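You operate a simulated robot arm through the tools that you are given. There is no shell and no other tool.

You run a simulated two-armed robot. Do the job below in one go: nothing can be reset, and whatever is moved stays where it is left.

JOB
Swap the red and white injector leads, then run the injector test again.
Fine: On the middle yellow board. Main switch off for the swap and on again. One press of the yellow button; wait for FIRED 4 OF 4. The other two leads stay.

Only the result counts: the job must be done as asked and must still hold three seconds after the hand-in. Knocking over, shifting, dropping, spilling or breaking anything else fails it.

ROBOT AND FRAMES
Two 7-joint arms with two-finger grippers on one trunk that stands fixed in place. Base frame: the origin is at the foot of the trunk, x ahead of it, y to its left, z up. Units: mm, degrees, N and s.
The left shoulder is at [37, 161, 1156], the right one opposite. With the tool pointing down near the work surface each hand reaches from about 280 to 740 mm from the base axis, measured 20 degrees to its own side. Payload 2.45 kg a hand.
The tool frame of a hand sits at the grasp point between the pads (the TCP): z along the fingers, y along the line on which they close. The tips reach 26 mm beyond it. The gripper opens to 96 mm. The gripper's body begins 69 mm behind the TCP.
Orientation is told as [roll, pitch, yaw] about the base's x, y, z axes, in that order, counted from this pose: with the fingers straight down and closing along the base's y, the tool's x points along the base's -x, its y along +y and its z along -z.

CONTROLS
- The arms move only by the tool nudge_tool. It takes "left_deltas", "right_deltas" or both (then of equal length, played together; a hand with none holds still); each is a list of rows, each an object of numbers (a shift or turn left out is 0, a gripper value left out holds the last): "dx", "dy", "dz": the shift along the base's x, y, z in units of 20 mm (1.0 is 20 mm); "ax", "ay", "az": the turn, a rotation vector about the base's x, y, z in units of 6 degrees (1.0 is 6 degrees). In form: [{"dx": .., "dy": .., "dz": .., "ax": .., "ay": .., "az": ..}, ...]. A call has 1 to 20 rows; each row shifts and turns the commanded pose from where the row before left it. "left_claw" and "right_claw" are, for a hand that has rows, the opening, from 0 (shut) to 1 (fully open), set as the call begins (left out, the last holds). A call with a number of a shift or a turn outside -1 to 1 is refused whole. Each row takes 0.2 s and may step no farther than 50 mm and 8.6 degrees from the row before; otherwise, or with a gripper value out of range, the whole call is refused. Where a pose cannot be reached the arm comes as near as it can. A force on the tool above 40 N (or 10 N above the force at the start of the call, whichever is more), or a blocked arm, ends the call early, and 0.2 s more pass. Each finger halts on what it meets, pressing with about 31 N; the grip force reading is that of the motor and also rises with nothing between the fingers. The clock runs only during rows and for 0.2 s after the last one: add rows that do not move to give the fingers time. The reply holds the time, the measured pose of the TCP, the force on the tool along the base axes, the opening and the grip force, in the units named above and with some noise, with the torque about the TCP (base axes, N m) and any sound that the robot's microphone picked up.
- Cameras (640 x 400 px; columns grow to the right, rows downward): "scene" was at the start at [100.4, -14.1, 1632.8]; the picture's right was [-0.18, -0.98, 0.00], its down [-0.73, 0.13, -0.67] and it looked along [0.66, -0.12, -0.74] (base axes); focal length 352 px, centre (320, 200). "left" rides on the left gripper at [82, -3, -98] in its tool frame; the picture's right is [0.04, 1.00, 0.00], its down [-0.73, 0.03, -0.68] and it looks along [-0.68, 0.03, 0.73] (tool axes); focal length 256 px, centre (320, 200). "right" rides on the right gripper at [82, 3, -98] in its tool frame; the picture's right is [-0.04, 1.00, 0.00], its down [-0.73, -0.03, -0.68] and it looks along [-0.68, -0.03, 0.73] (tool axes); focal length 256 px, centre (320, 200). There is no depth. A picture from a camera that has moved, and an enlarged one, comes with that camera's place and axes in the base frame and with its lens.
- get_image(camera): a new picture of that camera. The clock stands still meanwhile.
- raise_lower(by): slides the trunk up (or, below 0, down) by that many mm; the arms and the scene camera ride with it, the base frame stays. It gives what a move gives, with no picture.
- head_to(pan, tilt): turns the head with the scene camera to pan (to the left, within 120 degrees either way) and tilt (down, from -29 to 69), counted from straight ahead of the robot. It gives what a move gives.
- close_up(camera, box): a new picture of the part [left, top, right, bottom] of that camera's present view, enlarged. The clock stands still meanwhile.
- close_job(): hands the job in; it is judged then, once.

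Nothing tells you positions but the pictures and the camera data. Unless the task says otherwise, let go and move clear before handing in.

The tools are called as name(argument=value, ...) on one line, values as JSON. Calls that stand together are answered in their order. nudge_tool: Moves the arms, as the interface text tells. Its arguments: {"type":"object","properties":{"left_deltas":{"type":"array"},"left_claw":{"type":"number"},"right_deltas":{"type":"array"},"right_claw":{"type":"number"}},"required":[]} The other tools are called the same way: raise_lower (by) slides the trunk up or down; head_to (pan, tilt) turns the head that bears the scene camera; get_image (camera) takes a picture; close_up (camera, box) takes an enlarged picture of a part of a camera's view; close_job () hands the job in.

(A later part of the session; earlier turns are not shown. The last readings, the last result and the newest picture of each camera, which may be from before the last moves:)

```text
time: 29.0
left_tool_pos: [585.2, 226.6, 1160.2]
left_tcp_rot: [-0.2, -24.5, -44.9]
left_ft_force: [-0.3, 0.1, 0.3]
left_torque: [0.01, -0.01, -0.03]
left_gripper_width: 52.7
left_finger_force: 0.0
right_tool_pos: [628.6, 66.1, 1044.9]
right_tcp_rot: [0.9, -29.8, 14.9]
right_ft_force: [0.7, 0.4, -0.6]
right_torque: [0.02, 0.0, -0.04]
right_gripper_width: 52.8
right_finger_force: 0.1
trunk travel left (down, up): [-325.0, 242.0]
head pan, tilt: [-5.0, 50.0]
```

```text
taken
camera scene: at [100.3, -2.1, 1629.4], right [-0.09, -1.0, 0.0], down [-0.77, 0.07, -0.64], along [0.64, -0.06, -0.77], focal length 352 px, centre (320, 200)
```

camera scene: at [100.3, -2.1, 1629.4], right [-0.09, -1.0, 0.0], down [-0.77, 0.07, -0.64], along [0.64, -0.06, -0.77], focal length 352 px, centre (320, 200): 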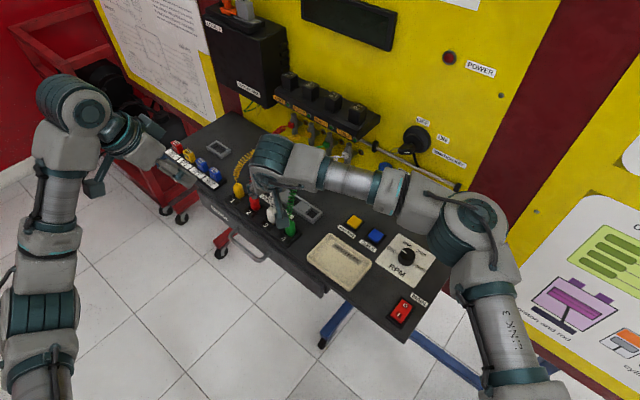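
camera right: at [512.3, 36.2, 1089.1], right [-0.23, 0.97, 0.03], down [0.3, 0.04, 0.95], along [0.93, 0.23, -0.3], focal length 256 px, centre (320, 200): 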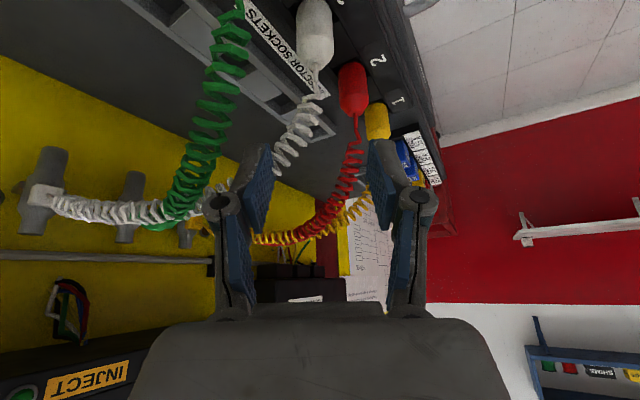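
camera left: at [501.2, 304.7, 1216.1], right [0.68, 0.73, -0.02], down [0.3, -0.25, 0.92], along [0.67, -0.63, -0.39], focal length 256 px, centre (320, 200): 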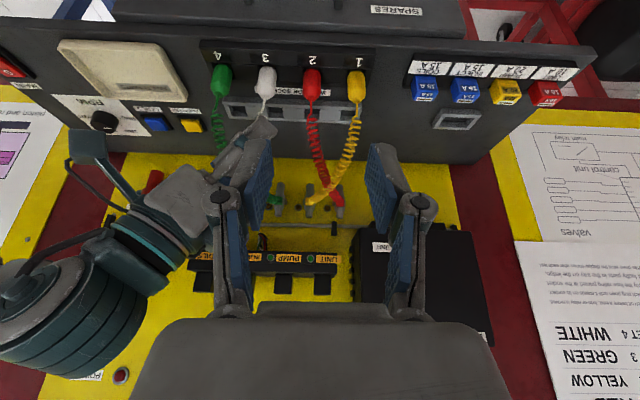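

White sits centred between the right fingers. I'll lower the right hand partway and check from the left camera.

nudge_tool(right_deltas=[{"dx": 0.05, "dz": -0.8}, {"dx": 0.05, "dz": -0.8}, {"dx": 0.05, "dz": -0.8}, {"dz": -0.7}])

get_image(camera="right")

close_up(camera="left", box=[180, 30, 380, 155])

close_up(camera="scene", box=[210, 165, 330, 240])

```text
time: 30.0
left_tool_pos: [585.3, 225.3, 1160.0]
left_tcp_rot: [-0.2, -24.4, -44.9]
left_ft_force: [0.5, 0.0, 0.4]
left_torque: [-0.01, 0.03, 0.0]
left_gripper_width: 52.8
left_finger_force: 0.1
right_tool_pos: [632.4, 64.0, 979.9]
right_tcp_rot: [1.0, -29.8, 14.9]
right_ft_force: [-0.9, -1.1, -0.3]
right_torque: [0.0, 0.01, -0.02]
right_gripper_width: 52.6
right_finger_force: 0.0
trunk travel left (down, up): [-325.0, 242.0]
head pan, tilt: [-5.0, 50.0]
```

```text
taken
camera right: at [516.1, 35.1, 1025.8], right [-0.23, 0.97, 0.03], down [0.3, 0.04, 0.95], along [0.93, 0.23, -0.3], focal length 256 px, centre (320, 200)
```

right: 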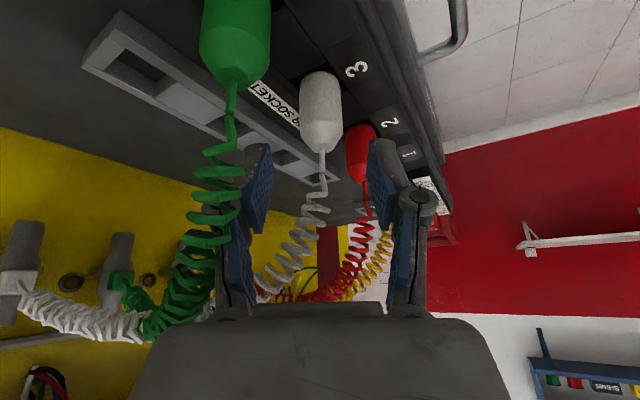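

```text
3.20 times, centred on (280, 92) of left
camera zoom: at [501.2, 303.8, 1216.4], right [0.68, 0.73, -0.02], down [0.3, -0.25, 0.92], along [0.67, -0.63, -0.39], focal length 819 px, centre (448, 544)
```

zoom: 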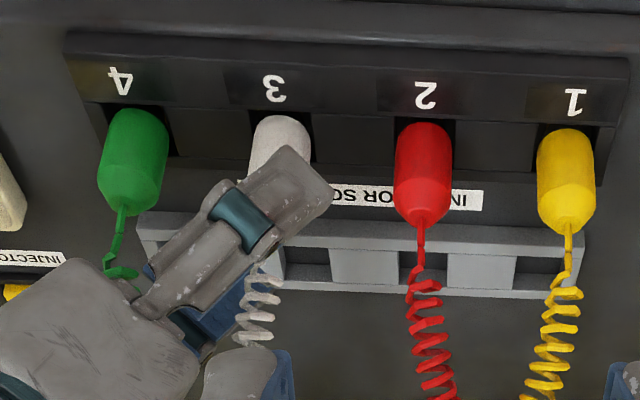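

```text
5.33 times, centred on (270, 202) of scene
camera zoom: at [100.3, -3.3, 1629.4], right [-0.09, -1.0, 0.0], down [-0.77, 0.07, -0.64], along [0.64, -0.06, -0.77], focal length 1877 px, centre (587, 187)
```

zoom: 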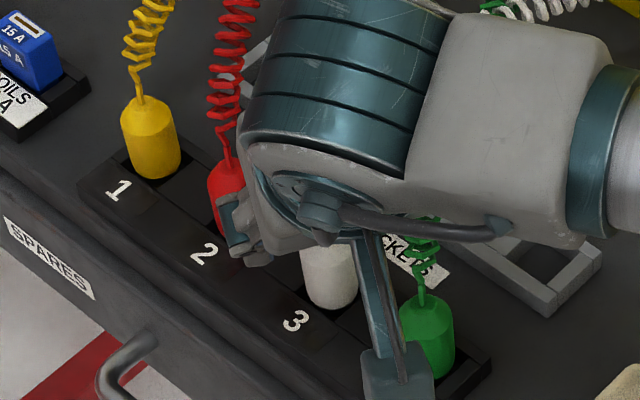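

nudge_tool(right_deltas=[{"dz": -0.4}, {"dz": -0.4}, {"dz": -0.2}, {"dz": -0.1}, {"dz": -0.1}, {"dz": -0.1}, {"dz": -0.1}])

get_image(camera="right")

close_up(camera="left", box=[180, 30, 380, 155])

close_up(camera="scene", box=[210, 165, 330, 240])

```text
time: 31.6
left_tool_pos: [584.8, 225.4, 1160.0]
left_tcp_rot: [-0.2, -24.4, -44.8]
left_ft_force: [0.4, -0.3, 0.2]
left_torque: [0.0, -0.02, 0.0]
left_gripper_width: 53.1
left_finger_force: 0.1
right_tool_pos: [633.3, 63.1, 953.0]
right_tcp_rot: [1.0, -29.7, 14.9]
right_ft_force: [0.2, -0.5, 0.6]
right_torque: [0.0, -0.01, -0.01]
right_gripper_width: 52.7
right_finger_force: 0.1
trunk travel left (down, up): [-325.0, 242.0]
head pan, tilt: [-5.0, 50.0]
```

```text
taken
camera right: at [515.6, 34.8, 998.4], right [-0.23, 0.97, 0.03], down [0.3, 0.04, 0.95], along [0.93, 0.23, -0.3], focal length 256 px, centre (320, 200)
```

right: 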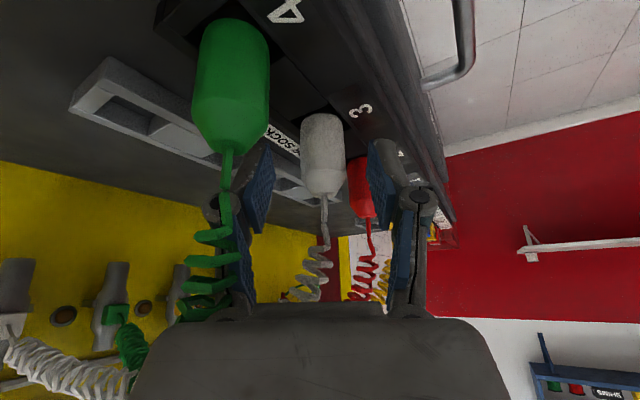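

```text
3.20 times, centred on (280, 92) of left
camera zoom: at [501.0, 303.8, 1216.5], right [0.68, 0.73, -0.02], down [0.3, -0.25, 0.92], along [0.67, -0.63, -0.39], focal length 819 px, centre (448, 544)
```

zoom: 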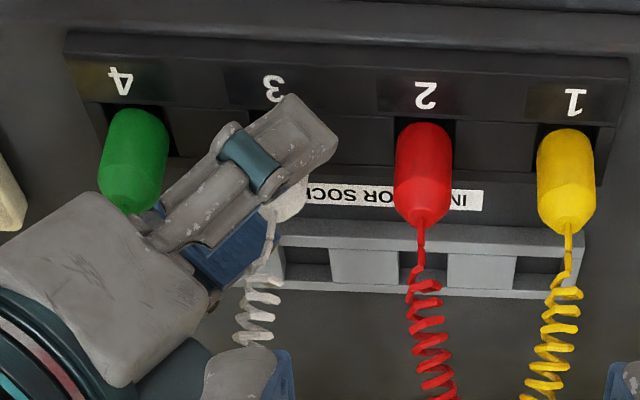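

```text
5.33 times, centred on (270, 202) of scene
camera zoom: at [100.1, -3.3, 1629.4], right [-0.09, -1.0, 0.0], down [-0.77, 0.07, -0.64], along [0.64, -0.06, -0.77], focal length 1877 px, centre (587, 187)
```

zoom: 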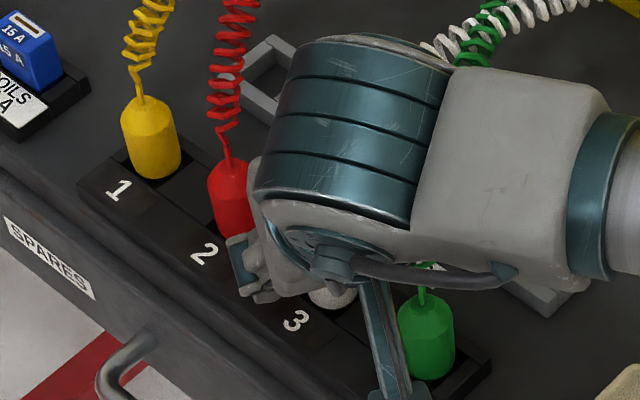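

The fingers straddle white with no contact force, and it's centred. I'll close the right gripper on it.

nudge_tool(right_claw=0, right_deltas=[{"dx": -0.08}, {}, {}])

get_image(camera="right")

close_up(camera="left", box=[180, 30, 380, 155])

```text
time: 32.4
left_tool_pos: [584.2, 224.1, 1161.0]
left_tcp_rot: [-0.1, -24.4, -44.8]
left_ft_force: [-0.5, -0.4, 0.1]
left_torque: [0.02, -0.03, -0.01]
left_gripper_width: 53.0
left_finger_force: 0.1
right_tool_pos: [631.2, 64.0, 954.4]
right_tcp_rot: [0.9, -29.7, 15.2]
right_ft_force: [0.3, -0.9, 0.8]
right_torque: [0.0, 0.0, 0.03]
right_gripper_width: 23.2
right_finger_force: 30.7
trunk travel left (down, up): [-325.0, 242.0]
head pan, tilt: [-5.0, 50.0]
```

```text
taken
camera right: at [513.7, 34.8, 999.0], right [-0.23, 0.97, 0.03], down [0.3, 0.04, 0.95], along [0.93, 0.23, -0.3], focal length 256 px, centre (320, 200)
```

right: 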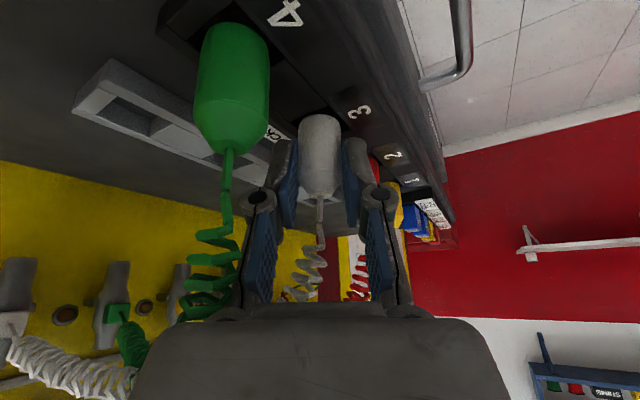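

```text
3.20 times, centred on (280, 92) of left
camera zoom: at [500.9, 303.8, 1216.5], right [0.68, 0.73, -0.02], down [0.3, -0.25, 0.92], along [0.67, -0.63, -0.39], focal length 819 px, centre (448, 544)
```

zoom: 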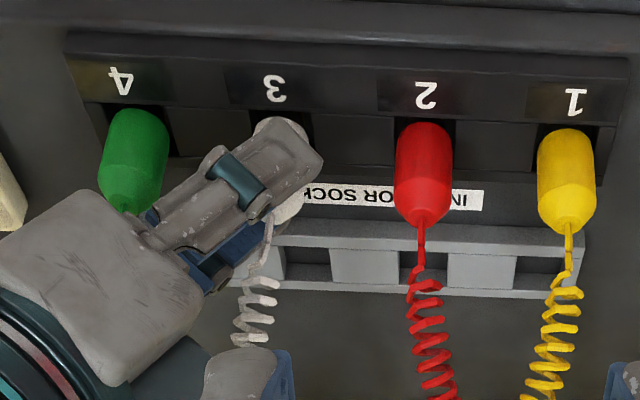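

White is gripped at 23 mm. I'll lift it straight up gently.

nudge_tool(right_deltas=[{"dz": 0.2}, {"dz": 0.2}, {"dz": 0.3}, {"dz": 0.3}, {"dz": 0.5}, {"dz": 0.5}, {"dz": 0.5}])

get_image(camera="right")

close_up(camera="left", box=[180, 30, 380, 155])

```text
time: 34.0
left_tool_pos: [585.3, 225.5, 1159.3]
left_tcp_rot: [-0.2, -24.4, -44.8]
left_ft_force: [0.8, 0.0, -0.5]
left_torque: [-0.04, 0.0, 0.0]
left_gripper_width: 52.9
left_finger_force: 0.1
right_tool_pos: [631.3, 64.1, 1004.1]
right_tcp_rot: [1.0, -29.8, 15.0]
right_ft_force: [0.6, 0.6, -1.0]
right_torque: [-0.03, -0.06, -0.03]
right_gripper_width: 23.1
right_finger_force: 31.2
trunk travel left (down, up): [-325.0, 242.0]
head pan, tilt: [-5.0, 50.0]
```

```text
taken
camera right: at [513.9, 35.4, 1049.6], right [-0.23, 0.97, 0.03], down [0.3, 0.04, 0.95], along [0.93, 0.23, -0.3], focal length 256 px, centre (320, 200)
```

right: 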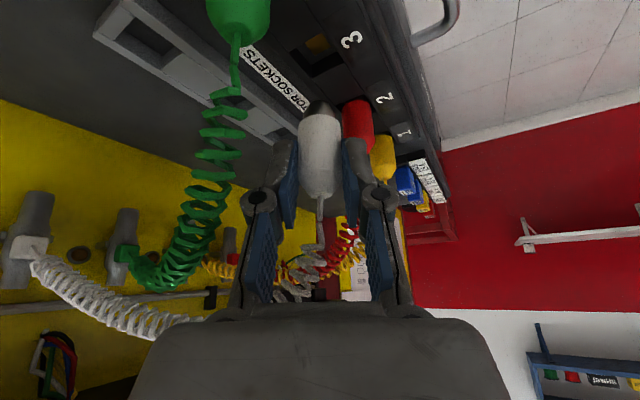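

```text
3.20 times, centred on (280, 92) of left
camera zoom: at [500.8, 303.9, 1216.6], right [0.68, 0.73, -0.02], down [0.3, -0.25, 0.92], along [0.67, -0.63, -0.39], focal length 819 px, centre (448, 544)
```

zoom: 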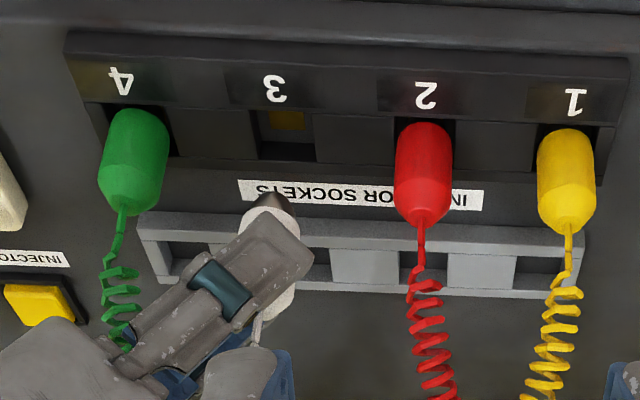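

White is out cleanly and socket 3's empty well shows its brass contact. Before going on I'll test that the right hand can reach over socket 2, at a height that clears red's lead.

nudge_tool(right_deltas=[{"dz": 1}, {"dz": 1}, {"dz": 1}, {"dz": 1}, {"dx": 0.56, "dy": 0.55}, {"dx": 0.56, "dy": 0.55}, {"dx": 0.56, "dy": 0.55}, {"dx": 0.56, "dy": 0.55}])

get_image(camera="scene")

get_image(camera="left")

get_image(camera="right")

```text
time: 35.8
left_tool_pos: [584.8, 226.1, 1159.4]
left_tcp_rot: [-0.1, -24.5, -44.8]
left_ft_force: [-0.3, 0.1, 0.6]
left_torque: [-0.02, 0.0, 0.02]
left_gripper_width: 52.9
left_finger_force: 0.1
right_tool_pos: [676.3, 110.4, 1085.5]
right_tcp_rot: [0.9, -29.7, 15.1]
right_ft_force: [0.5, 0.1, 0.1]
right_torque: [-0.03, -0.01, -0.06]
right_gripper_width: 23.4
right_finger_force: 31.1
trunk travel left (down, up): [-325.0, 242.0]
head pan, tilt: [-5.0, 50.0]
```

```text
taken
camera scene: at [100.6, -1.0, 1629.3], right [-0.09, -1.0, 0.0], down [-0.77, 0.06, -0.64], along [0.64, -0.06, -0.77], focal length 352 px, centre (320, 200)
```

scene: 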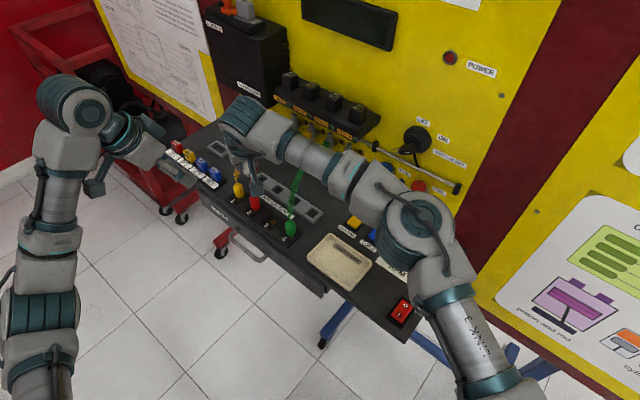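

```text
taken
camera left: at [501.4, 304.8, 1216.0], right [0.68, 0.73, -0.02], down [0.3, -0.25, 0.92], along [0.67, -0.63, -0.39], focal length 256 px, centre (320, 200)
```

left: 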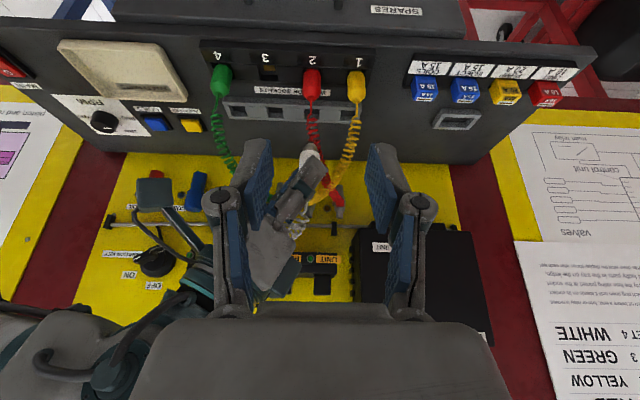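

```text
taken
camera right: at [559.5, 80.5, 1130.3], right [-0.23, 0.97, 0.03], down [0.3, 0.04, 0.95], along [0.93, 0.23, -0.3], focal length 256 px, centre (320, 200)
```

right: 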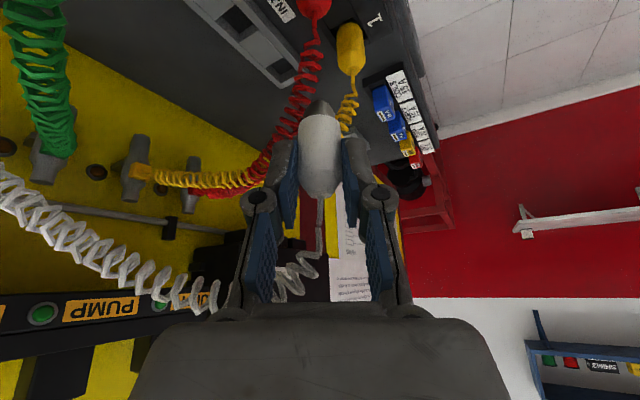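

Reach to socket 2 is confirmed. The right hand will carry white aside to the right, then the left hand goes to hover over red.

nudge_tool(right_deltas=[{"dx": -0.85, "dy": -1}, {"dx": -0.85, "dy": -1}, {"dx": -0.85, "dy": -1}, {"dx": -0.85, "dy": -1}, {"dx": -0.85, "dy": -1}, {"dx": -0.85, "dy": -1}, {"dx": -0.85, "dy": -1}, {"dx": -0.85, "dy": -1}, {}, {}, {}, {}, {}, {}, {}, {}], left_deltas=[{}, {}, {}, {}, {}, {}, {}, {}, {"dx": 0.594, "dy": -0.684, "dz": -0.94}, {"dx": 0.594, "dy": -0.684, "dz": -0.94}, {"dx": 0.594, "dy": -0.684, "dz": -0.94}, {"dx": 0.594, "dy": -0.684, "dz": -0.94}, {"dx": 0.594, "dy": -0.684, "dz": -0.94}, {"dx": 0.594, "dy": -0.684, "dz": -0.94}, {"dx": 0.594, "dy": -0.684, "dz": -0.94}, {"dx": 0.594, "dy": -0.684, "dz": -0.94}])

get_image(camera="left")

get_image(camera="scene")

get_image(camera="right")

```text
time: 39.2
left_tool_pos: [680.5, 112.6, 1009.5]
left_tcp_rot: [-0.1, -24.3, -44.9]
left_ft_force: [0.1, -0.3, 0.6]
left_torque: [0.01, 0.0, 0.01]
left_gripper_width: 52.8
left_finger_force: 0.2
right_tool_pos: [539.3, -54.3, 1084.6]
right_tcp_rot: [1.0, -29.8, 15.0]
right_ft_force: [0.0, 0.5, -0.1]
right_torque: [0.0, 0.0, 0.01]
right_gripper_width: 23.4
right_finger_force: 31.2
trunk travel left (down, up): [-325.0, 242.0]
head pan, tilt: [-5.0, 50.0]
```

```text
taken
camera left: at [597.5, 191.4, 1065.9], right [0.68, 0.73, -0.02], down [0.3, -0.25, 0.92], along [0.67, -0.63, -0.39], focal length 256 px, centre (320, 200)
```

left: 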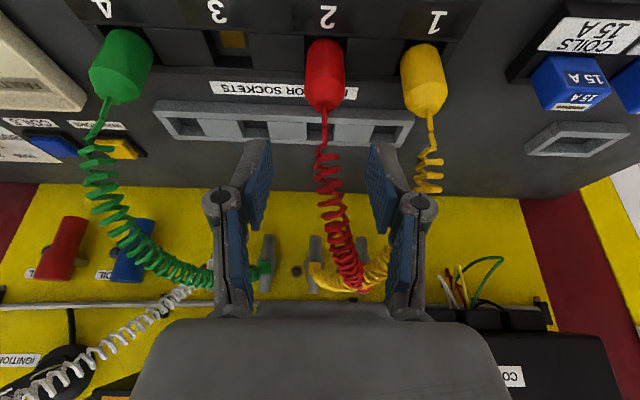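

```text
taken
camera scene: at [100.7, -7.1, 1629.3], right [-0.09, -1.0, 0.0], down [-0.77, 0.07, -0.64], along [0.64, -0.06, -0.77], focal length 352 px, centre (320, 200)
```

scene: 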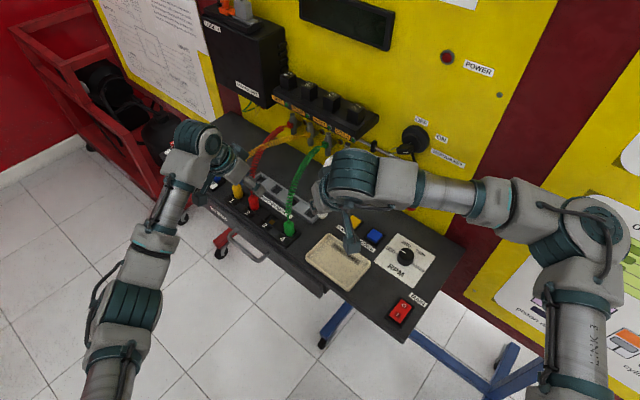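

```text
taken
camera right: at [422.5, -83.9, 1129.9], right [-0.23, 0.97, 0.04], down [0.3, 0.04, 0.95], along [0.92, 0.23, -0.3], focal length 256 px, centre (320, 200)
```

right: 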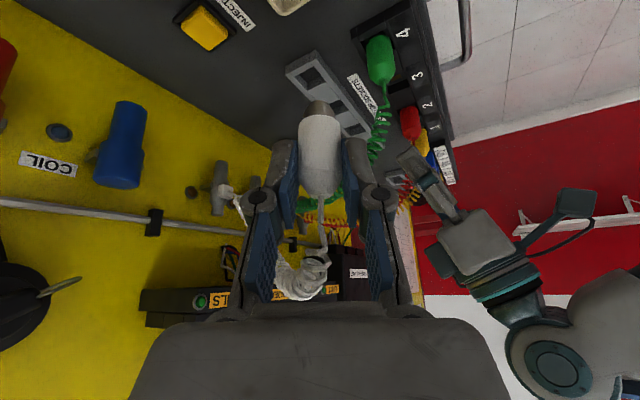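

nudge_tool(left_deltas=[{"dx": -0.08, "dy": 0.32, "dz": -0.4}, {"dz": -0.5}, {"dz": -0.5}, {"dz": -0.5}])

get_image(camera="left")

close_up(camera="right", box=[340, 30, 500, 220])

close_up(camera="scene", box=[200, 150, 320, 240])

```text
time: 40.2
left_tool_pos: [678.8, 119.4, 970.6]
left_tcp_rot: [-0.1, -24.4, -44.8]
left_ft_force: [0.4, 0.3, -0.8]
left_torque: [-0.01, 0.0, -0.01]
left_gripper_width: 52.9
left_finger_force: 0.0
right_tool_pos: [538.0, -54.7, 1084.8]
right_tcp_rot: [1.0, -29.8, 15.1]
right_ft_force: [0.3, 0.0, 0.1]
right_torque: [-0.02, -0.01, 0.02]
right_gripper_width: 23.2
right_finger_force: 31.0
trunk travel left (down, up): [-325.0, 242.0]
head pan, tilt: [-5.0, 50.0]
```

```text
taken
camera left: at [595.5, 198.7, 1027.6], right [0.68, 0.73, -0.02], down [0.3, -0.25, 0.92], along [0.67, -0.63, -0.39], focal length 256 px, centre (320, 200)
```

left: 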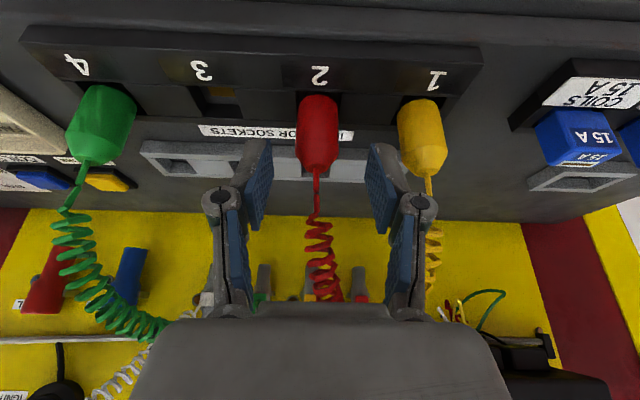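

```text
2.11 times, centred on (420, 125) of right
camera zoom: at [422.2, -83.0, 1130.1], right [-0.23, 0.97, 0.04], down [0.3, 0.04, 0.95], along [0.93, 0.23, -0.3], focal length 539 px, centre (110, 358)
```

zoom: 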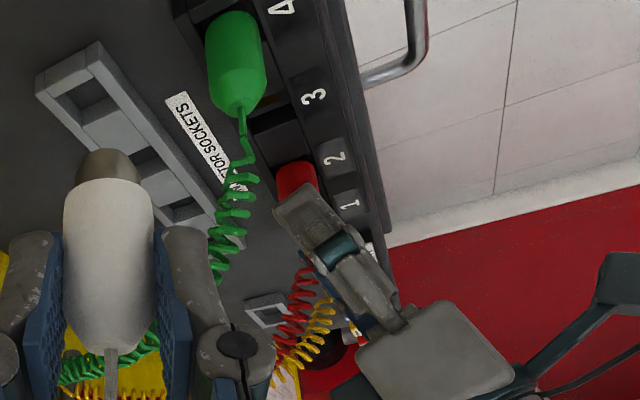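

```text
4.44 times, centred on (260, 195) of scene
camera zoom: at [100.2, -5.8, 1629.4], right [-0.09, -1.0, 0.0], down [-0.77, 0.07, -0.64], along [0.64, -0.06, -0.77], focal length 1564 px, centre (587, 222)
```

zoom: 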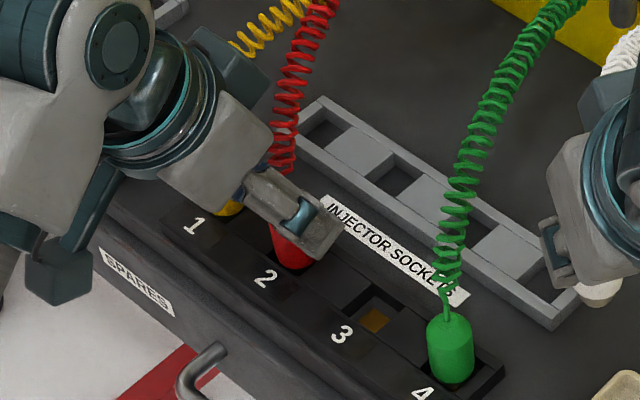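

nudge_tool(left_deltas=[{"dz": -0.3}, {"dz": -0.3}, {"dz": -0.2}, {"dz": -0.1}, {}])

get_image(camera="left")

close_up(camera="scene", box=[200, 150, 320, 240])

```text
time: 41.4
left_tool_pos: [679.5, 119.2, 954.5]
left_tcp_rot: [-0.1, -24.3, -45.0]
left_ft_force: [0.5, -0.2, 0.5]
left_torque: [0.03, -0.02, -0.01]
left_gripper_width: 52.6
left_finger_force: 0.1
right_tool_pos: [539.5, -53.5, 1086.0]
right_tcp_rot: [1.1, -29.9, 15.1]
right_ft_force: [0.1, 0.5, -0.9]
right_torque: [0.03, 0.04, -0.01]
right_gripper_width: 23.2
right_finger_force: 30.5
trunk travel left (down, up): [-325.0, 242.0]
head pan, tilt: [-5.0, 50.0]
```

```text
taken
camera left: at [596.2, 198.0, 1009.8], right [0.68, 0.73, -0.02], down [0.3, -0.25, 0.92], along [0.67, -0.63, -0.39], focal length 256 px, centre (320, 200)
```

left: 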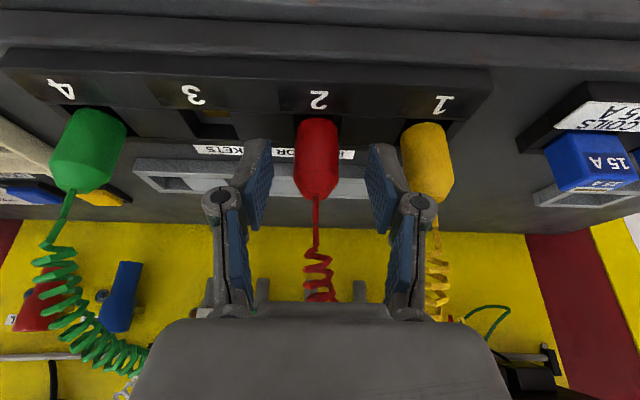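

```text
4.44 times, centred on (260, 195) of scene
camera zoom: at [99.8, -6.1, 1629.4], right [-0.09, -1.0, 0.0], down [-0.77, 0.07, -0.64], along [0.64, -0.06, -0.77], focal length 1564 px, centre (587, 222)
```

zoom: 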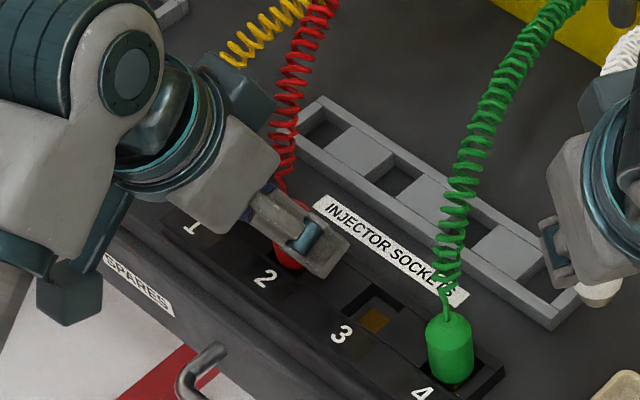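

Red is centred between the left fingers, no contact. Closing and lifting straight up.

nudge_tool(left_claw=0, left_deltas=[{}, {}, {}])

get_image(camera="left")

```text
time: 42.2
left_tool_pos: [680.0, 118.3, 953.0]
left_tcp_rot: [-0.1, -24.4, -45.0]
left_ft_force: [-0.1, -0.3, 0.8]
left_torque: [-0.02, -0.03, -0.01]
left_gripper_width: 23.3
left_finger_force: 30.7
right_tool_pos: [538.5, -53.3, 1086.0]
right_tcp_rot: [1.1, -29.9, 15.0]
right_ft_force: [0.5, -0.3, -0.4]
right_torque: [0.0, -0.01, 0.01]
right_gripper_width: 22.9
right_finger_force: 31.1
trunk travel left (down, up): [-325.0, 242.0]
head pan, tilt: [-5.0, 50.0]
```

```text
taken
camera left: at [596.2, 197.9, 1010.0], right [0.68, 0.73, -0.02], down [0.3, -0.25, 0.92], along [0.67, -0.63, -0.39], focal length 256 px, centre (320, 200)
```

left: 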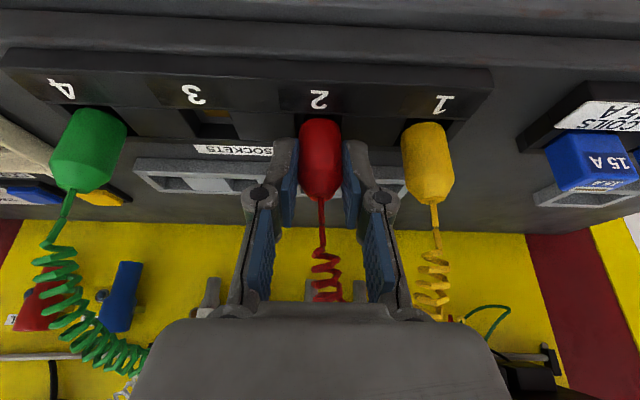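

nudge_tool(left_deltas=[{"dz": 0.2}, {"dz": 0.2}, {"dz": 0.3}, {"dz": 0.3}, {"dz": 0.5}, {"dz": 0.5}, {}])

get_image(camera="left")

close_up(camera="left", box=[140, 0, 460, 200])

```text
time: 43.8
left_tool_pos: [680.5, 118.5, 993.1]
left_tcp_rot: [0.0, -24.5, -44.9]
left_ft_force: [0.4, -0.4, -0.9]
left_torque: [0.01, 0.01, -0.02]
left_gripper_width: 23.6
left_finger_force: 31.2
right_tool_pos: [539.8, -54.0, 1086.2]
right_tcp_rot: [1.0, -29.8, 14.9]
right_ft_force: [-0.2, 0.6, -0.8]
right_torque: [0.04, -0.03, -0.02]
right_gripper_width: 23.3
right_finger_force: 31.6
trunk travel left (down, up): [-325.0, 242.0]
head pan, tilt: [-5.0, 50.0]
```

```text
taken
camera left: at [596.3, 197.6, 1049.9], right [0.68, 0.73, -0.02], down [0.3, -0.25, 0.92], along [0.67, -0.63, -0.39], focal length 256 px, centre (320, 200)
```

left: 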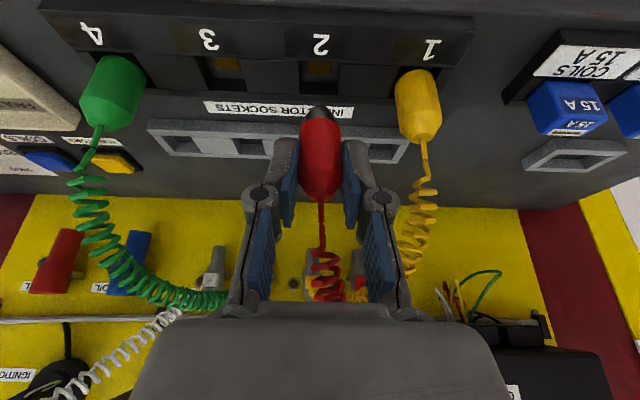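

```text
2.00 times, centred on (300, 100) of left
camera zoom: at [596.3, 197.6, 1049.9], right [0.68, 0.73, -0.02], down [0.3, -0.25, 0.92], along [0.67, -0.63, -0.39], focal length 512 px, centre (360, 400)
```

zoom: 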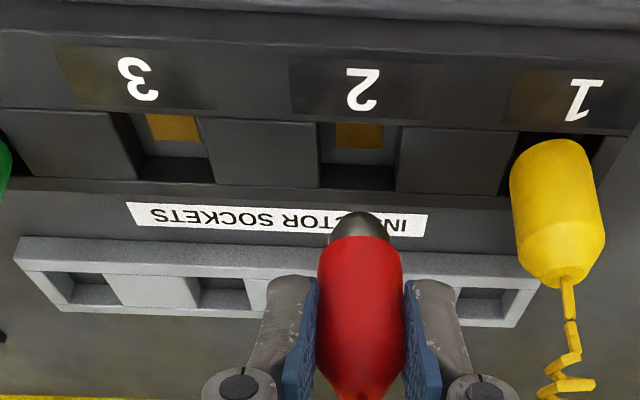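

Red is out. I've logged how label 2/socket 2 look from this hand; I'll shift one socket along and compare label 3/socket 3 against that same picture.

nudge_tool(left_deltas=[{"dx": -0.737, "dy": -0.733}, {"dx": -0.737, "dy": -0.733}, {"dx": -0.736, "dy": -0.734}, {}])

close_up(camera="left", box=[140, 0, 460, 200])

close_up(camera="scene", box=[200, 150, 320, 240])

get_image(camera="right")

```text
time: 44.8
left_tool_pos: [634.7, 73.1, 991.8]
left_tcp_rot: [-0.1, -24.3, -44.8]
left_ft_force: [0.5, -0.2, -0.8]
left_torque: [-0.02, 0.0, 0.02]
left_gripper_width: 23.1
left_finger_force: 30.5
right_tool_pos: [539.9, -54.3, 1084.4]
right_tcp_rot: [0.9, -29.9, 15.0]
right_ft_force: [0.2, -0.2, 0.2]
right_torque: [-0.01, -0.02, 0.0]
right_gripper_width: 23.4
right_finger_force: 30.8
trunk travel left (down, up): [-325.0, 242.0]
head pan, tilt: [-5.0, 50.0]
```

```text
2.00 times, centred on (300, 100) of left
camera zoom: at [551.3, 153.4, 1049.8], right [0.68, 0.73, -0.02], down [0.3, -0.25, 0.92], along [0.67, -0.63, -0.39], focal length 512 px, centre (360, 400)
```

zoom: 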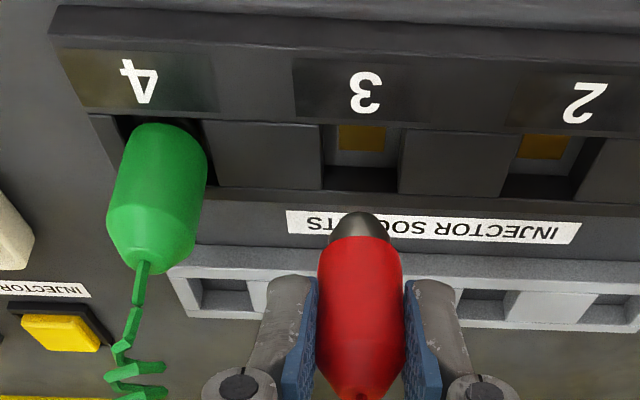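

```text
4.44 times, centred on (260, 195) of scene
camera zoom: at [99.8, -6.6, 1629.4], right [-0.09, -1.0, 0.0], down [-0.77, 0.07, -0.64], along [0.64, -0.06, -0.77], focal length 1564 px, centre (587, 222)
```

zoom: 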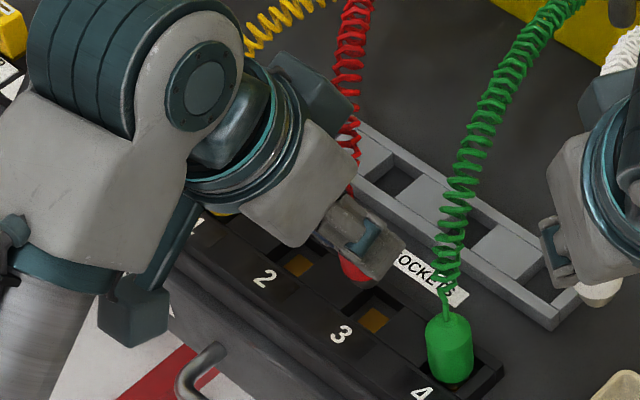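

```text
taken
camera right: at [422.2, -83.6, 1130.1], right [-0.23, 0.97, 0.04], down [0.3, 0.04, 0.95], along [0.93, 0.23, -0.3], focal length 256 px, centre (320, 200)
```

right: 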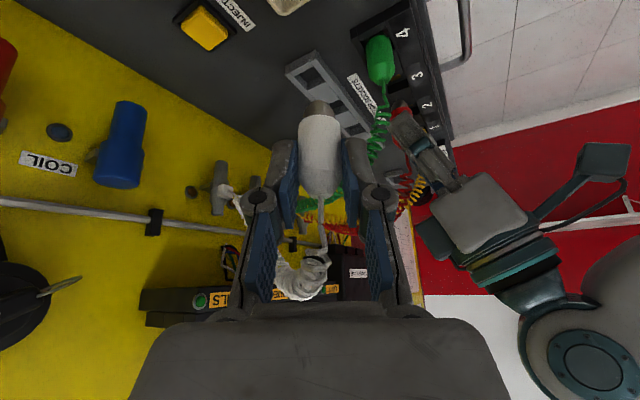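

nudge_tool(left_deltas=[{"dx": 0.055, "dy": 0.005}, {}, {}])

close_up(camera="left", box=[140, 0, 460, 200])

```text
time: 45.6
left_tool_pos: [637.0, 73.9, 995.0]
left_tcp_rot: [-0.1, -24.5, -44.9]
left_ft_force: [0.3, -0.9, -0.7]
left_torque: [-0.03, 0.01, 0.01]
left_gripper_width: 23.3
left_finger_force: 31.6
right_tool_pos: [539.5, -54.2, 1085.1]
right_tcp_rot: [0.9, -29.9, 15.0]
right_ft_force: [-1.1, -0.2, -0.4]
right_torque: [0.05, -0.04, 0.0]
right_gripper_width: 23.3
right_finger_force: 31.2
trunk travel left (down, up): [-325.0, 242.0]
head pan, tilt: [-5.0, 50.0]
```

```text
2.00 times, centred on (300, 100) of left
camera zoom: at [552.6, 153.5, 1050.2], right [0.68, 0.73, -0.02], down [0.3, -0.25, 0.92], along [0.67, -0.63, -0.39], focal length 512 px, centre (360, 400)
```

zoom: 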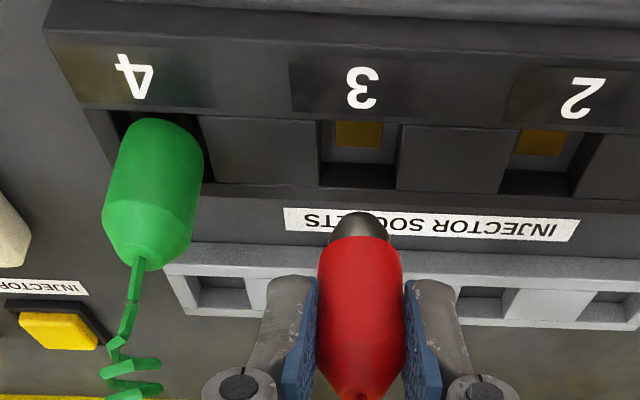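

Aligned to within half a millimetre. Lowering red into socket 3.

nudge_tool(left_deltas=[{"dz": -0.5}, {"dz": -0.4}, {"dz": -0.3}, {"dz": -0.2}, {"dz": -0.2}, {"dz": -0.1}, {"dz": -0.1}, {"dz": -0.1}, {"dz": -0.1}])

get_image(camera="left")

close_up(camera="scene", box=[200, 150, 320, 240])

```text
time: 47.6
left_tool_pos: [637.1, 74.5, 953.8]
left_tcp_rot: [-0.1, -24.4, -45.0]
left_ft_force: [0.0, 0.3, 1.5]
left_torque: [0.05, 0.0, 0.0]
left_gripper_width: 23.3
left_finger_force: 30.8
right_tool_pos: [538.0, -53.9, 1085.9]
right_tcp_rot: [1.0, -29.9, 15.1]
right_ft_force: [0.1, -0.3, -0.6]
right_torque: [-0.01, 0.01, 0.0]
right_gripper_width: 23.3
right_finger_force: 31.0
trunk travel left (down, up): [-325.0, 242.0]
head pan, tilt: [-5.0, 50.0]
```

```text
taken
camera left: at [553.3, 153.5, 1009.9], right [0.68, 0.73, -0.02], down [0.3, -0.25, 0.92], along [0.67, -0.63, -0.39], focal length 256 px, centre (320, 200)
```

left: 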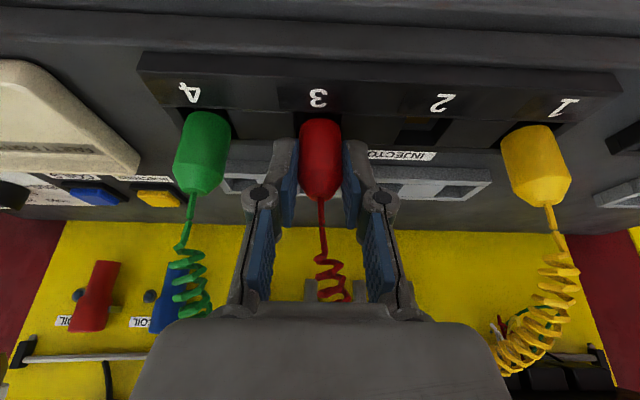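

```text
4.44 times, centred on (260, 195) of scene
camera zoom: at [99.2, -6.4, 1629.5], right [-0.09, -1.0, 0.0], down [-0.77, 0.07, -0.64], along [0.64, -0.06, -0.77], focal length 1564 px, centre (587, 222)
```

zoom: 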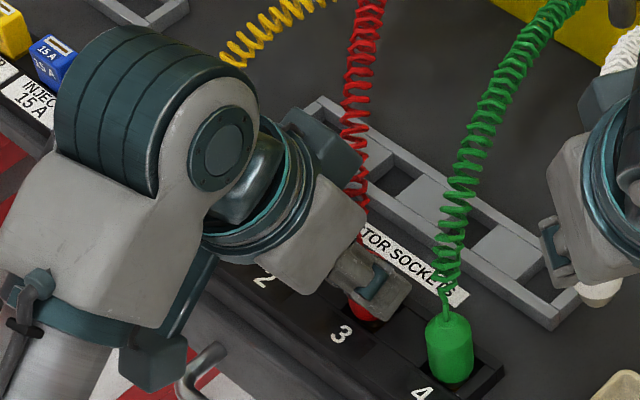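

Red is in at the original depth. I'll press down slightly to be sure it stands on the contact.

nudge_tool(left_deltas=[{"dz": -0.05}, {"dz": -0.05}, {"dz": -0.05}, {}])

```text
time: 48.6
left_tool_pos: [635.9, 75.2, 952.7]
left_tcp_rot: [0.1, -24.7, -44.8]
left_ft_force: [6.6, -0.3, 20.3]
left_torque: [-0.12, -0.44, 0.05]
left_gripper_width: 23.7
left_finger_force: 30.9
right_tool_pos: [537.3, -53.4, 1086.6]
right_tcp_rot: [0.9, -29.9, 14.9]
right_ft_force: [-0.1, -0.7, -0.8]
right_torque: [-0.01, 0.04, 0.02]
right_gripper_width: 23.2
right_finger_force: 30.5
trunk travel left (down, up): [-325.0, 242.0]
head pan, tilt: [-5.0, 50.0]
```

Firm contact (20 N): seated. I'll ease off, open the left fingers, and rise straight up.

nudge_tool(left_deltas=[{"dz": 0.1}, {}])

nudge_tool(left_claw=0.55, left_deltas=[{}, {}, {}])

nudge_tool(left_deltas=[{"dz": 0.4}, {"dz": 0.6}, {"dz": 0.8}, {"dz": 1}, {"dz": 1}])

get_image(camera="left")

close_up(camera="scene", box=[200, 150, 320, 240])

```text
time: 49.2
left_tool_pos: [635.9, 74.2, 953.3]
left_tcp_rot: [-0.1, -24.4, -44.9]
left_ft_force: [6.5, -2.5, 17.6]
left_torque: [-0.19, -0.4, 0.02]
left_gripper_width: 23.5
left_finger_force: 31.1
right_tool_pos: [537.9, -54.9, 1086.3]
right_tcp_rot: [1.1, -29.9, 15.0]
right_ft_force: [-0.7, 0.1, -0.5]
right_torque: [0.01, 0.0, 0.0]
right_gripper_width: 23.2
right_finger_force: 30.9
trunk travel left (down, up): [-325.0, 242.0]
head pan, tilt: [-5.0, 50.0]
```

```text
time: 50.0
left_tool_pos: [636.3, 75.2, 951.6]
left_tcp_rot: [-0.2, -24.3, -44.8]
left_ft_force: [-0.3, -0.6, 0.7]
left_torque: [0.0, 0.0, -0.02]
left_gripper_width: 52.7
left_finger_force: 0.0
right_tool_pos: [539.2, -54.3, 1085.0]
right_tcp_rot: [1.0, -29.9, 15.0]
right_ft_force: [0.0, -0.3, -0.3]
right_torque: [-0.04, -0.03, -0.01]
right_gripper_width: 22.9
right_finger_force: 30.8
trunk travel left (down, up): [-325.0, 242.0]
head pan, tilt: [-5.0, 50.0]
```

```text
time: 51.2
left_tool_pos: [637.8, 73.4, 1027.5]
left_tcp_rot: [-0.2, -24.4, -44.8]
left_ft_force: [-0.3, 0.2, -0.3]
left_torque: [0.0, 0.02, -0.02]
left_gripper_width: 52.9
left_finger_force: 0.1
right_tool_pos: [539.6, -54.8, 1084.4]
right_tcp_rot: [1.0, -29.9, 15.0]
right_ft_force: [-0.9, 0.2, -0.1]
right_torque: [-0.02, 0.01, 0.01]
right_gripper_width: 23.2
right_finger_force: 31.1
trunk travel left (down, up): [-325.0, 242.0]
head pan, tilt: [-5.0, 50.0]
```

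```text
taken
camera left: at [553.6, 152.3, 1084.4], right [0.68, 0.73, -0.02], down [0.3, -0.25, 0.92], along [0.67, -0.63, -0.39], focal length 256 px, centre (320, 200)
```

left: 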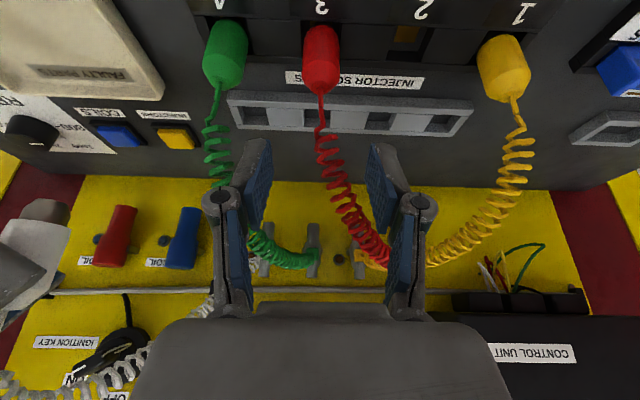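

```text
4.44 times, centred on (260, 195) of scene
camera zoom: at [99.4, -6.8, 1629.4], right [-0.09, -1.0, 0.0], down [-0.77, 0.07, -0.64], along [0.64, -0.06, -0.77], focal length 1564 px, centre (587, 222)
```

zoom: 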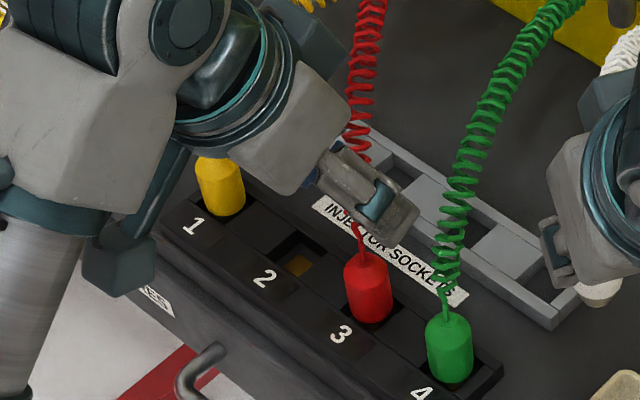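

Red stands properly in socket 3. Left retreats to its lookout, then the right hand brings white over socket 2, staying high.

nudge_tool(left_deltas=[{"dx": -0.33, "dy": 0.95, "dz": 0.83}, {"dx": -0.33, "dy": 0.95, "dz": 0.83}, {"dx": -0.33, "dy": 0.95, "dz": 0.83}, {"dx": -0.33, "dy": 0.95, "dz": 0.83}, {"dx": -0.33, "dy": 0.95, "dz": 0.83}, {"dx": -0.33, "dy": 0.95, "dz": 0.83}, {"dx": -0.33, "dy": 0.95, "dz": 0.83}, {"dx": -0.33, "dy": 0.95, "dz": 0.83}, {}, {}, {}, {}, {}, {}, {}, {}], right_deltas=[{}, {}, {}, {}, {}, {}, {}, {}, {"dx": 0.84, "dy": 1}, {"dx": 0.84, "dy": 1}, {"dx": 0.84, "dy": 1}, {"dx": 0.84, "dy": 1}, {"dx": 0.84, "dy": 1}, {"dx": 0.84, "dy": 1}, {"dx": 0.84, "dy": 1}, {"dx": 0.835, "dy": 0.995}])

get_image(camera="right")

get_image(camera="left")

```text
time: 54.6
left_tool_pos: [584.5, 230.3, 1162.2]
left_tcp_rot: [-0.3, -24.5, -44.8]
left_ft_force: [0.4, -0.3, 0.0]
left_torque: [-0.01, 0.02, 0.01]
left_gripper_width: 52.8
left_finger_force: 0.0
right_tool_pos: [674.2, 109.2, 1083.1]
right_tcp_rot: [0.8, -29.7, 15.2]
right_ft_force: [0.0, 0.5, -0.4]
right_torque: [-0.01, -0.01, -0.03]
right_gripper_width: 23.4
right_finger_force: 30.6
trunk travel left (down, up): [-325.0, 242.0]
head pan, tilt: [-5.0, 50.0]
```

```text
taken
camera right: at [558.3, 80.1, 1128.3], right [-0.23, 0.97, 0.03], down [0.3, 0.04, 0.95], along [0.93, 0.23, -0.3], focal length 256 px, centre (320, 200)
```

right: 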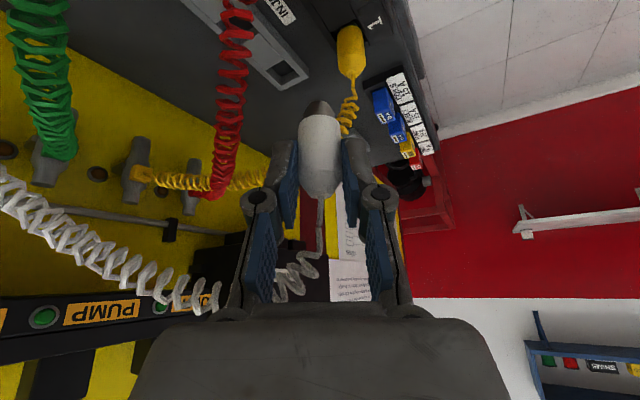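

```text
taken
camera left: at [499.9, 309.3, 1217.9], right [0.68, 0.73, -0.02], down [0.3, -0.25, 0.92], along [0.67, -0.63, -0.39], focal length 256 px, centre (320, 200)
```

left: 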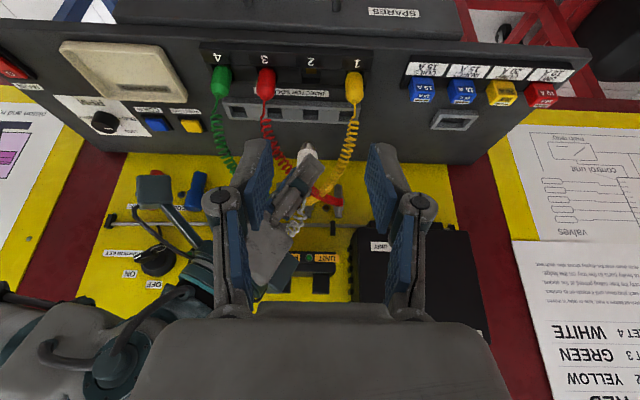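

nudge_tool(right_deltas=[{"dz": -0.8}, {"dz": -0.8}, {"dz": -0.8}, {"dz": -0.8}, {"dz": -0.8}, {}])

get_image(camera="right")

close_up(camera="left", box=[180, 30, 380, 155])

close_up(camera="scene", box=[200, 150, 320, 240])

```text
time: 56.0
left_tool_pos: [583.7, 229.7, 1161.2]
left_tcp_rot: [-0.2, -24.4, -44.9]
left_ft_force: [0.2, 0.2, 0.2]
left_torque: [-0.03, 0.01, -0.02]
left_gripper_width: 53.0
left_finger_force: 0.1
right_tool_pos: [673.8, 107.8, 1004.0]
right_tcp_rot: [0.9, -29.8, 15.1]
right_ft_force: [-0.1, 0.7, -1.2]
right_torque: [0.02, -0.01, -0.02]
right_gripper_width: 23.2
right_finger_force: 30.8
trunk travel left (down, up): [-325.0, 242.0]
head pan, tilt: [-5.0, 50.0]
```

```text
taken
camera right: at [556.6, 78.8, 1048.5], right [-0.23, 0.97, 0.03], down [0.3, 0.04, 0.95], along [0.93, 0.23, -0.3], focal length 256 px, centre (320, 200)
```

right: 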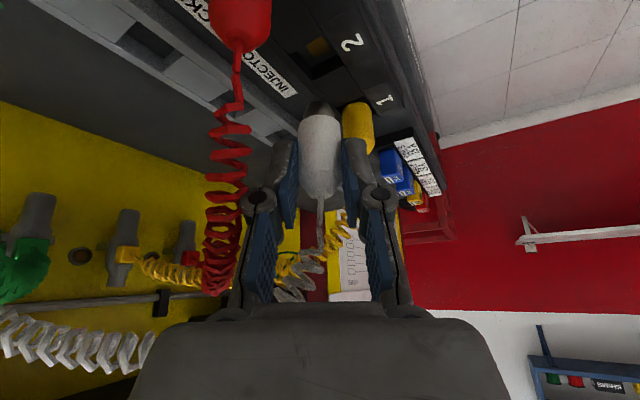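

```text
3.20 times, centred on (280, 92) of left
camera zoom: at [499.5, 307.5, 1218.5], right [0.68, 0.73, -0.02], down [0.3, -0.25, 0.92], along [0.67, -0.63, -0.39], focal length 819 px, centre (448, 544)
```

zoom: 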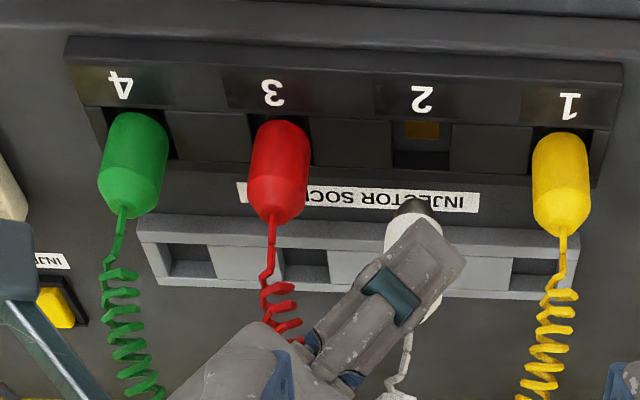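

```text
4.44 times, centred on (260, 195) of scene
camera zoom: at [99.9, -2.3, 1629.4], right [-0.09, -1.0, 0.0], down [-0.77, 0.07, -0.64], along [0.64, -0.06, -0.77], focal length 1564 px, centre (587, 222)
```

zoom: 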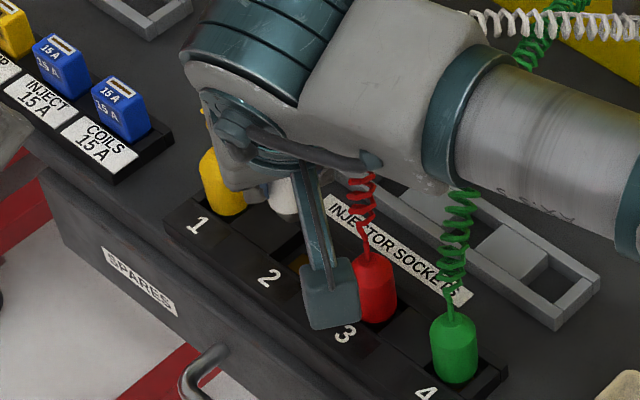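

close_up(camera="right", box=[240, 0, 400, 120])

```text
3.33 times, centred on (320, 60) of right
camera zoom: at [556.6, 78.8, 1048.5], right [-0.23, 0.97, 0.03], down [0.3, 0.04, 0.95], along [0.93, 0.23, -0.3], focal length 853 px, centre (320, 667)
```

zoom: 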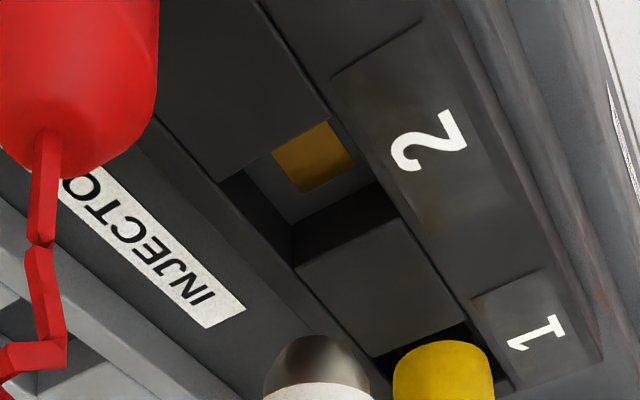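

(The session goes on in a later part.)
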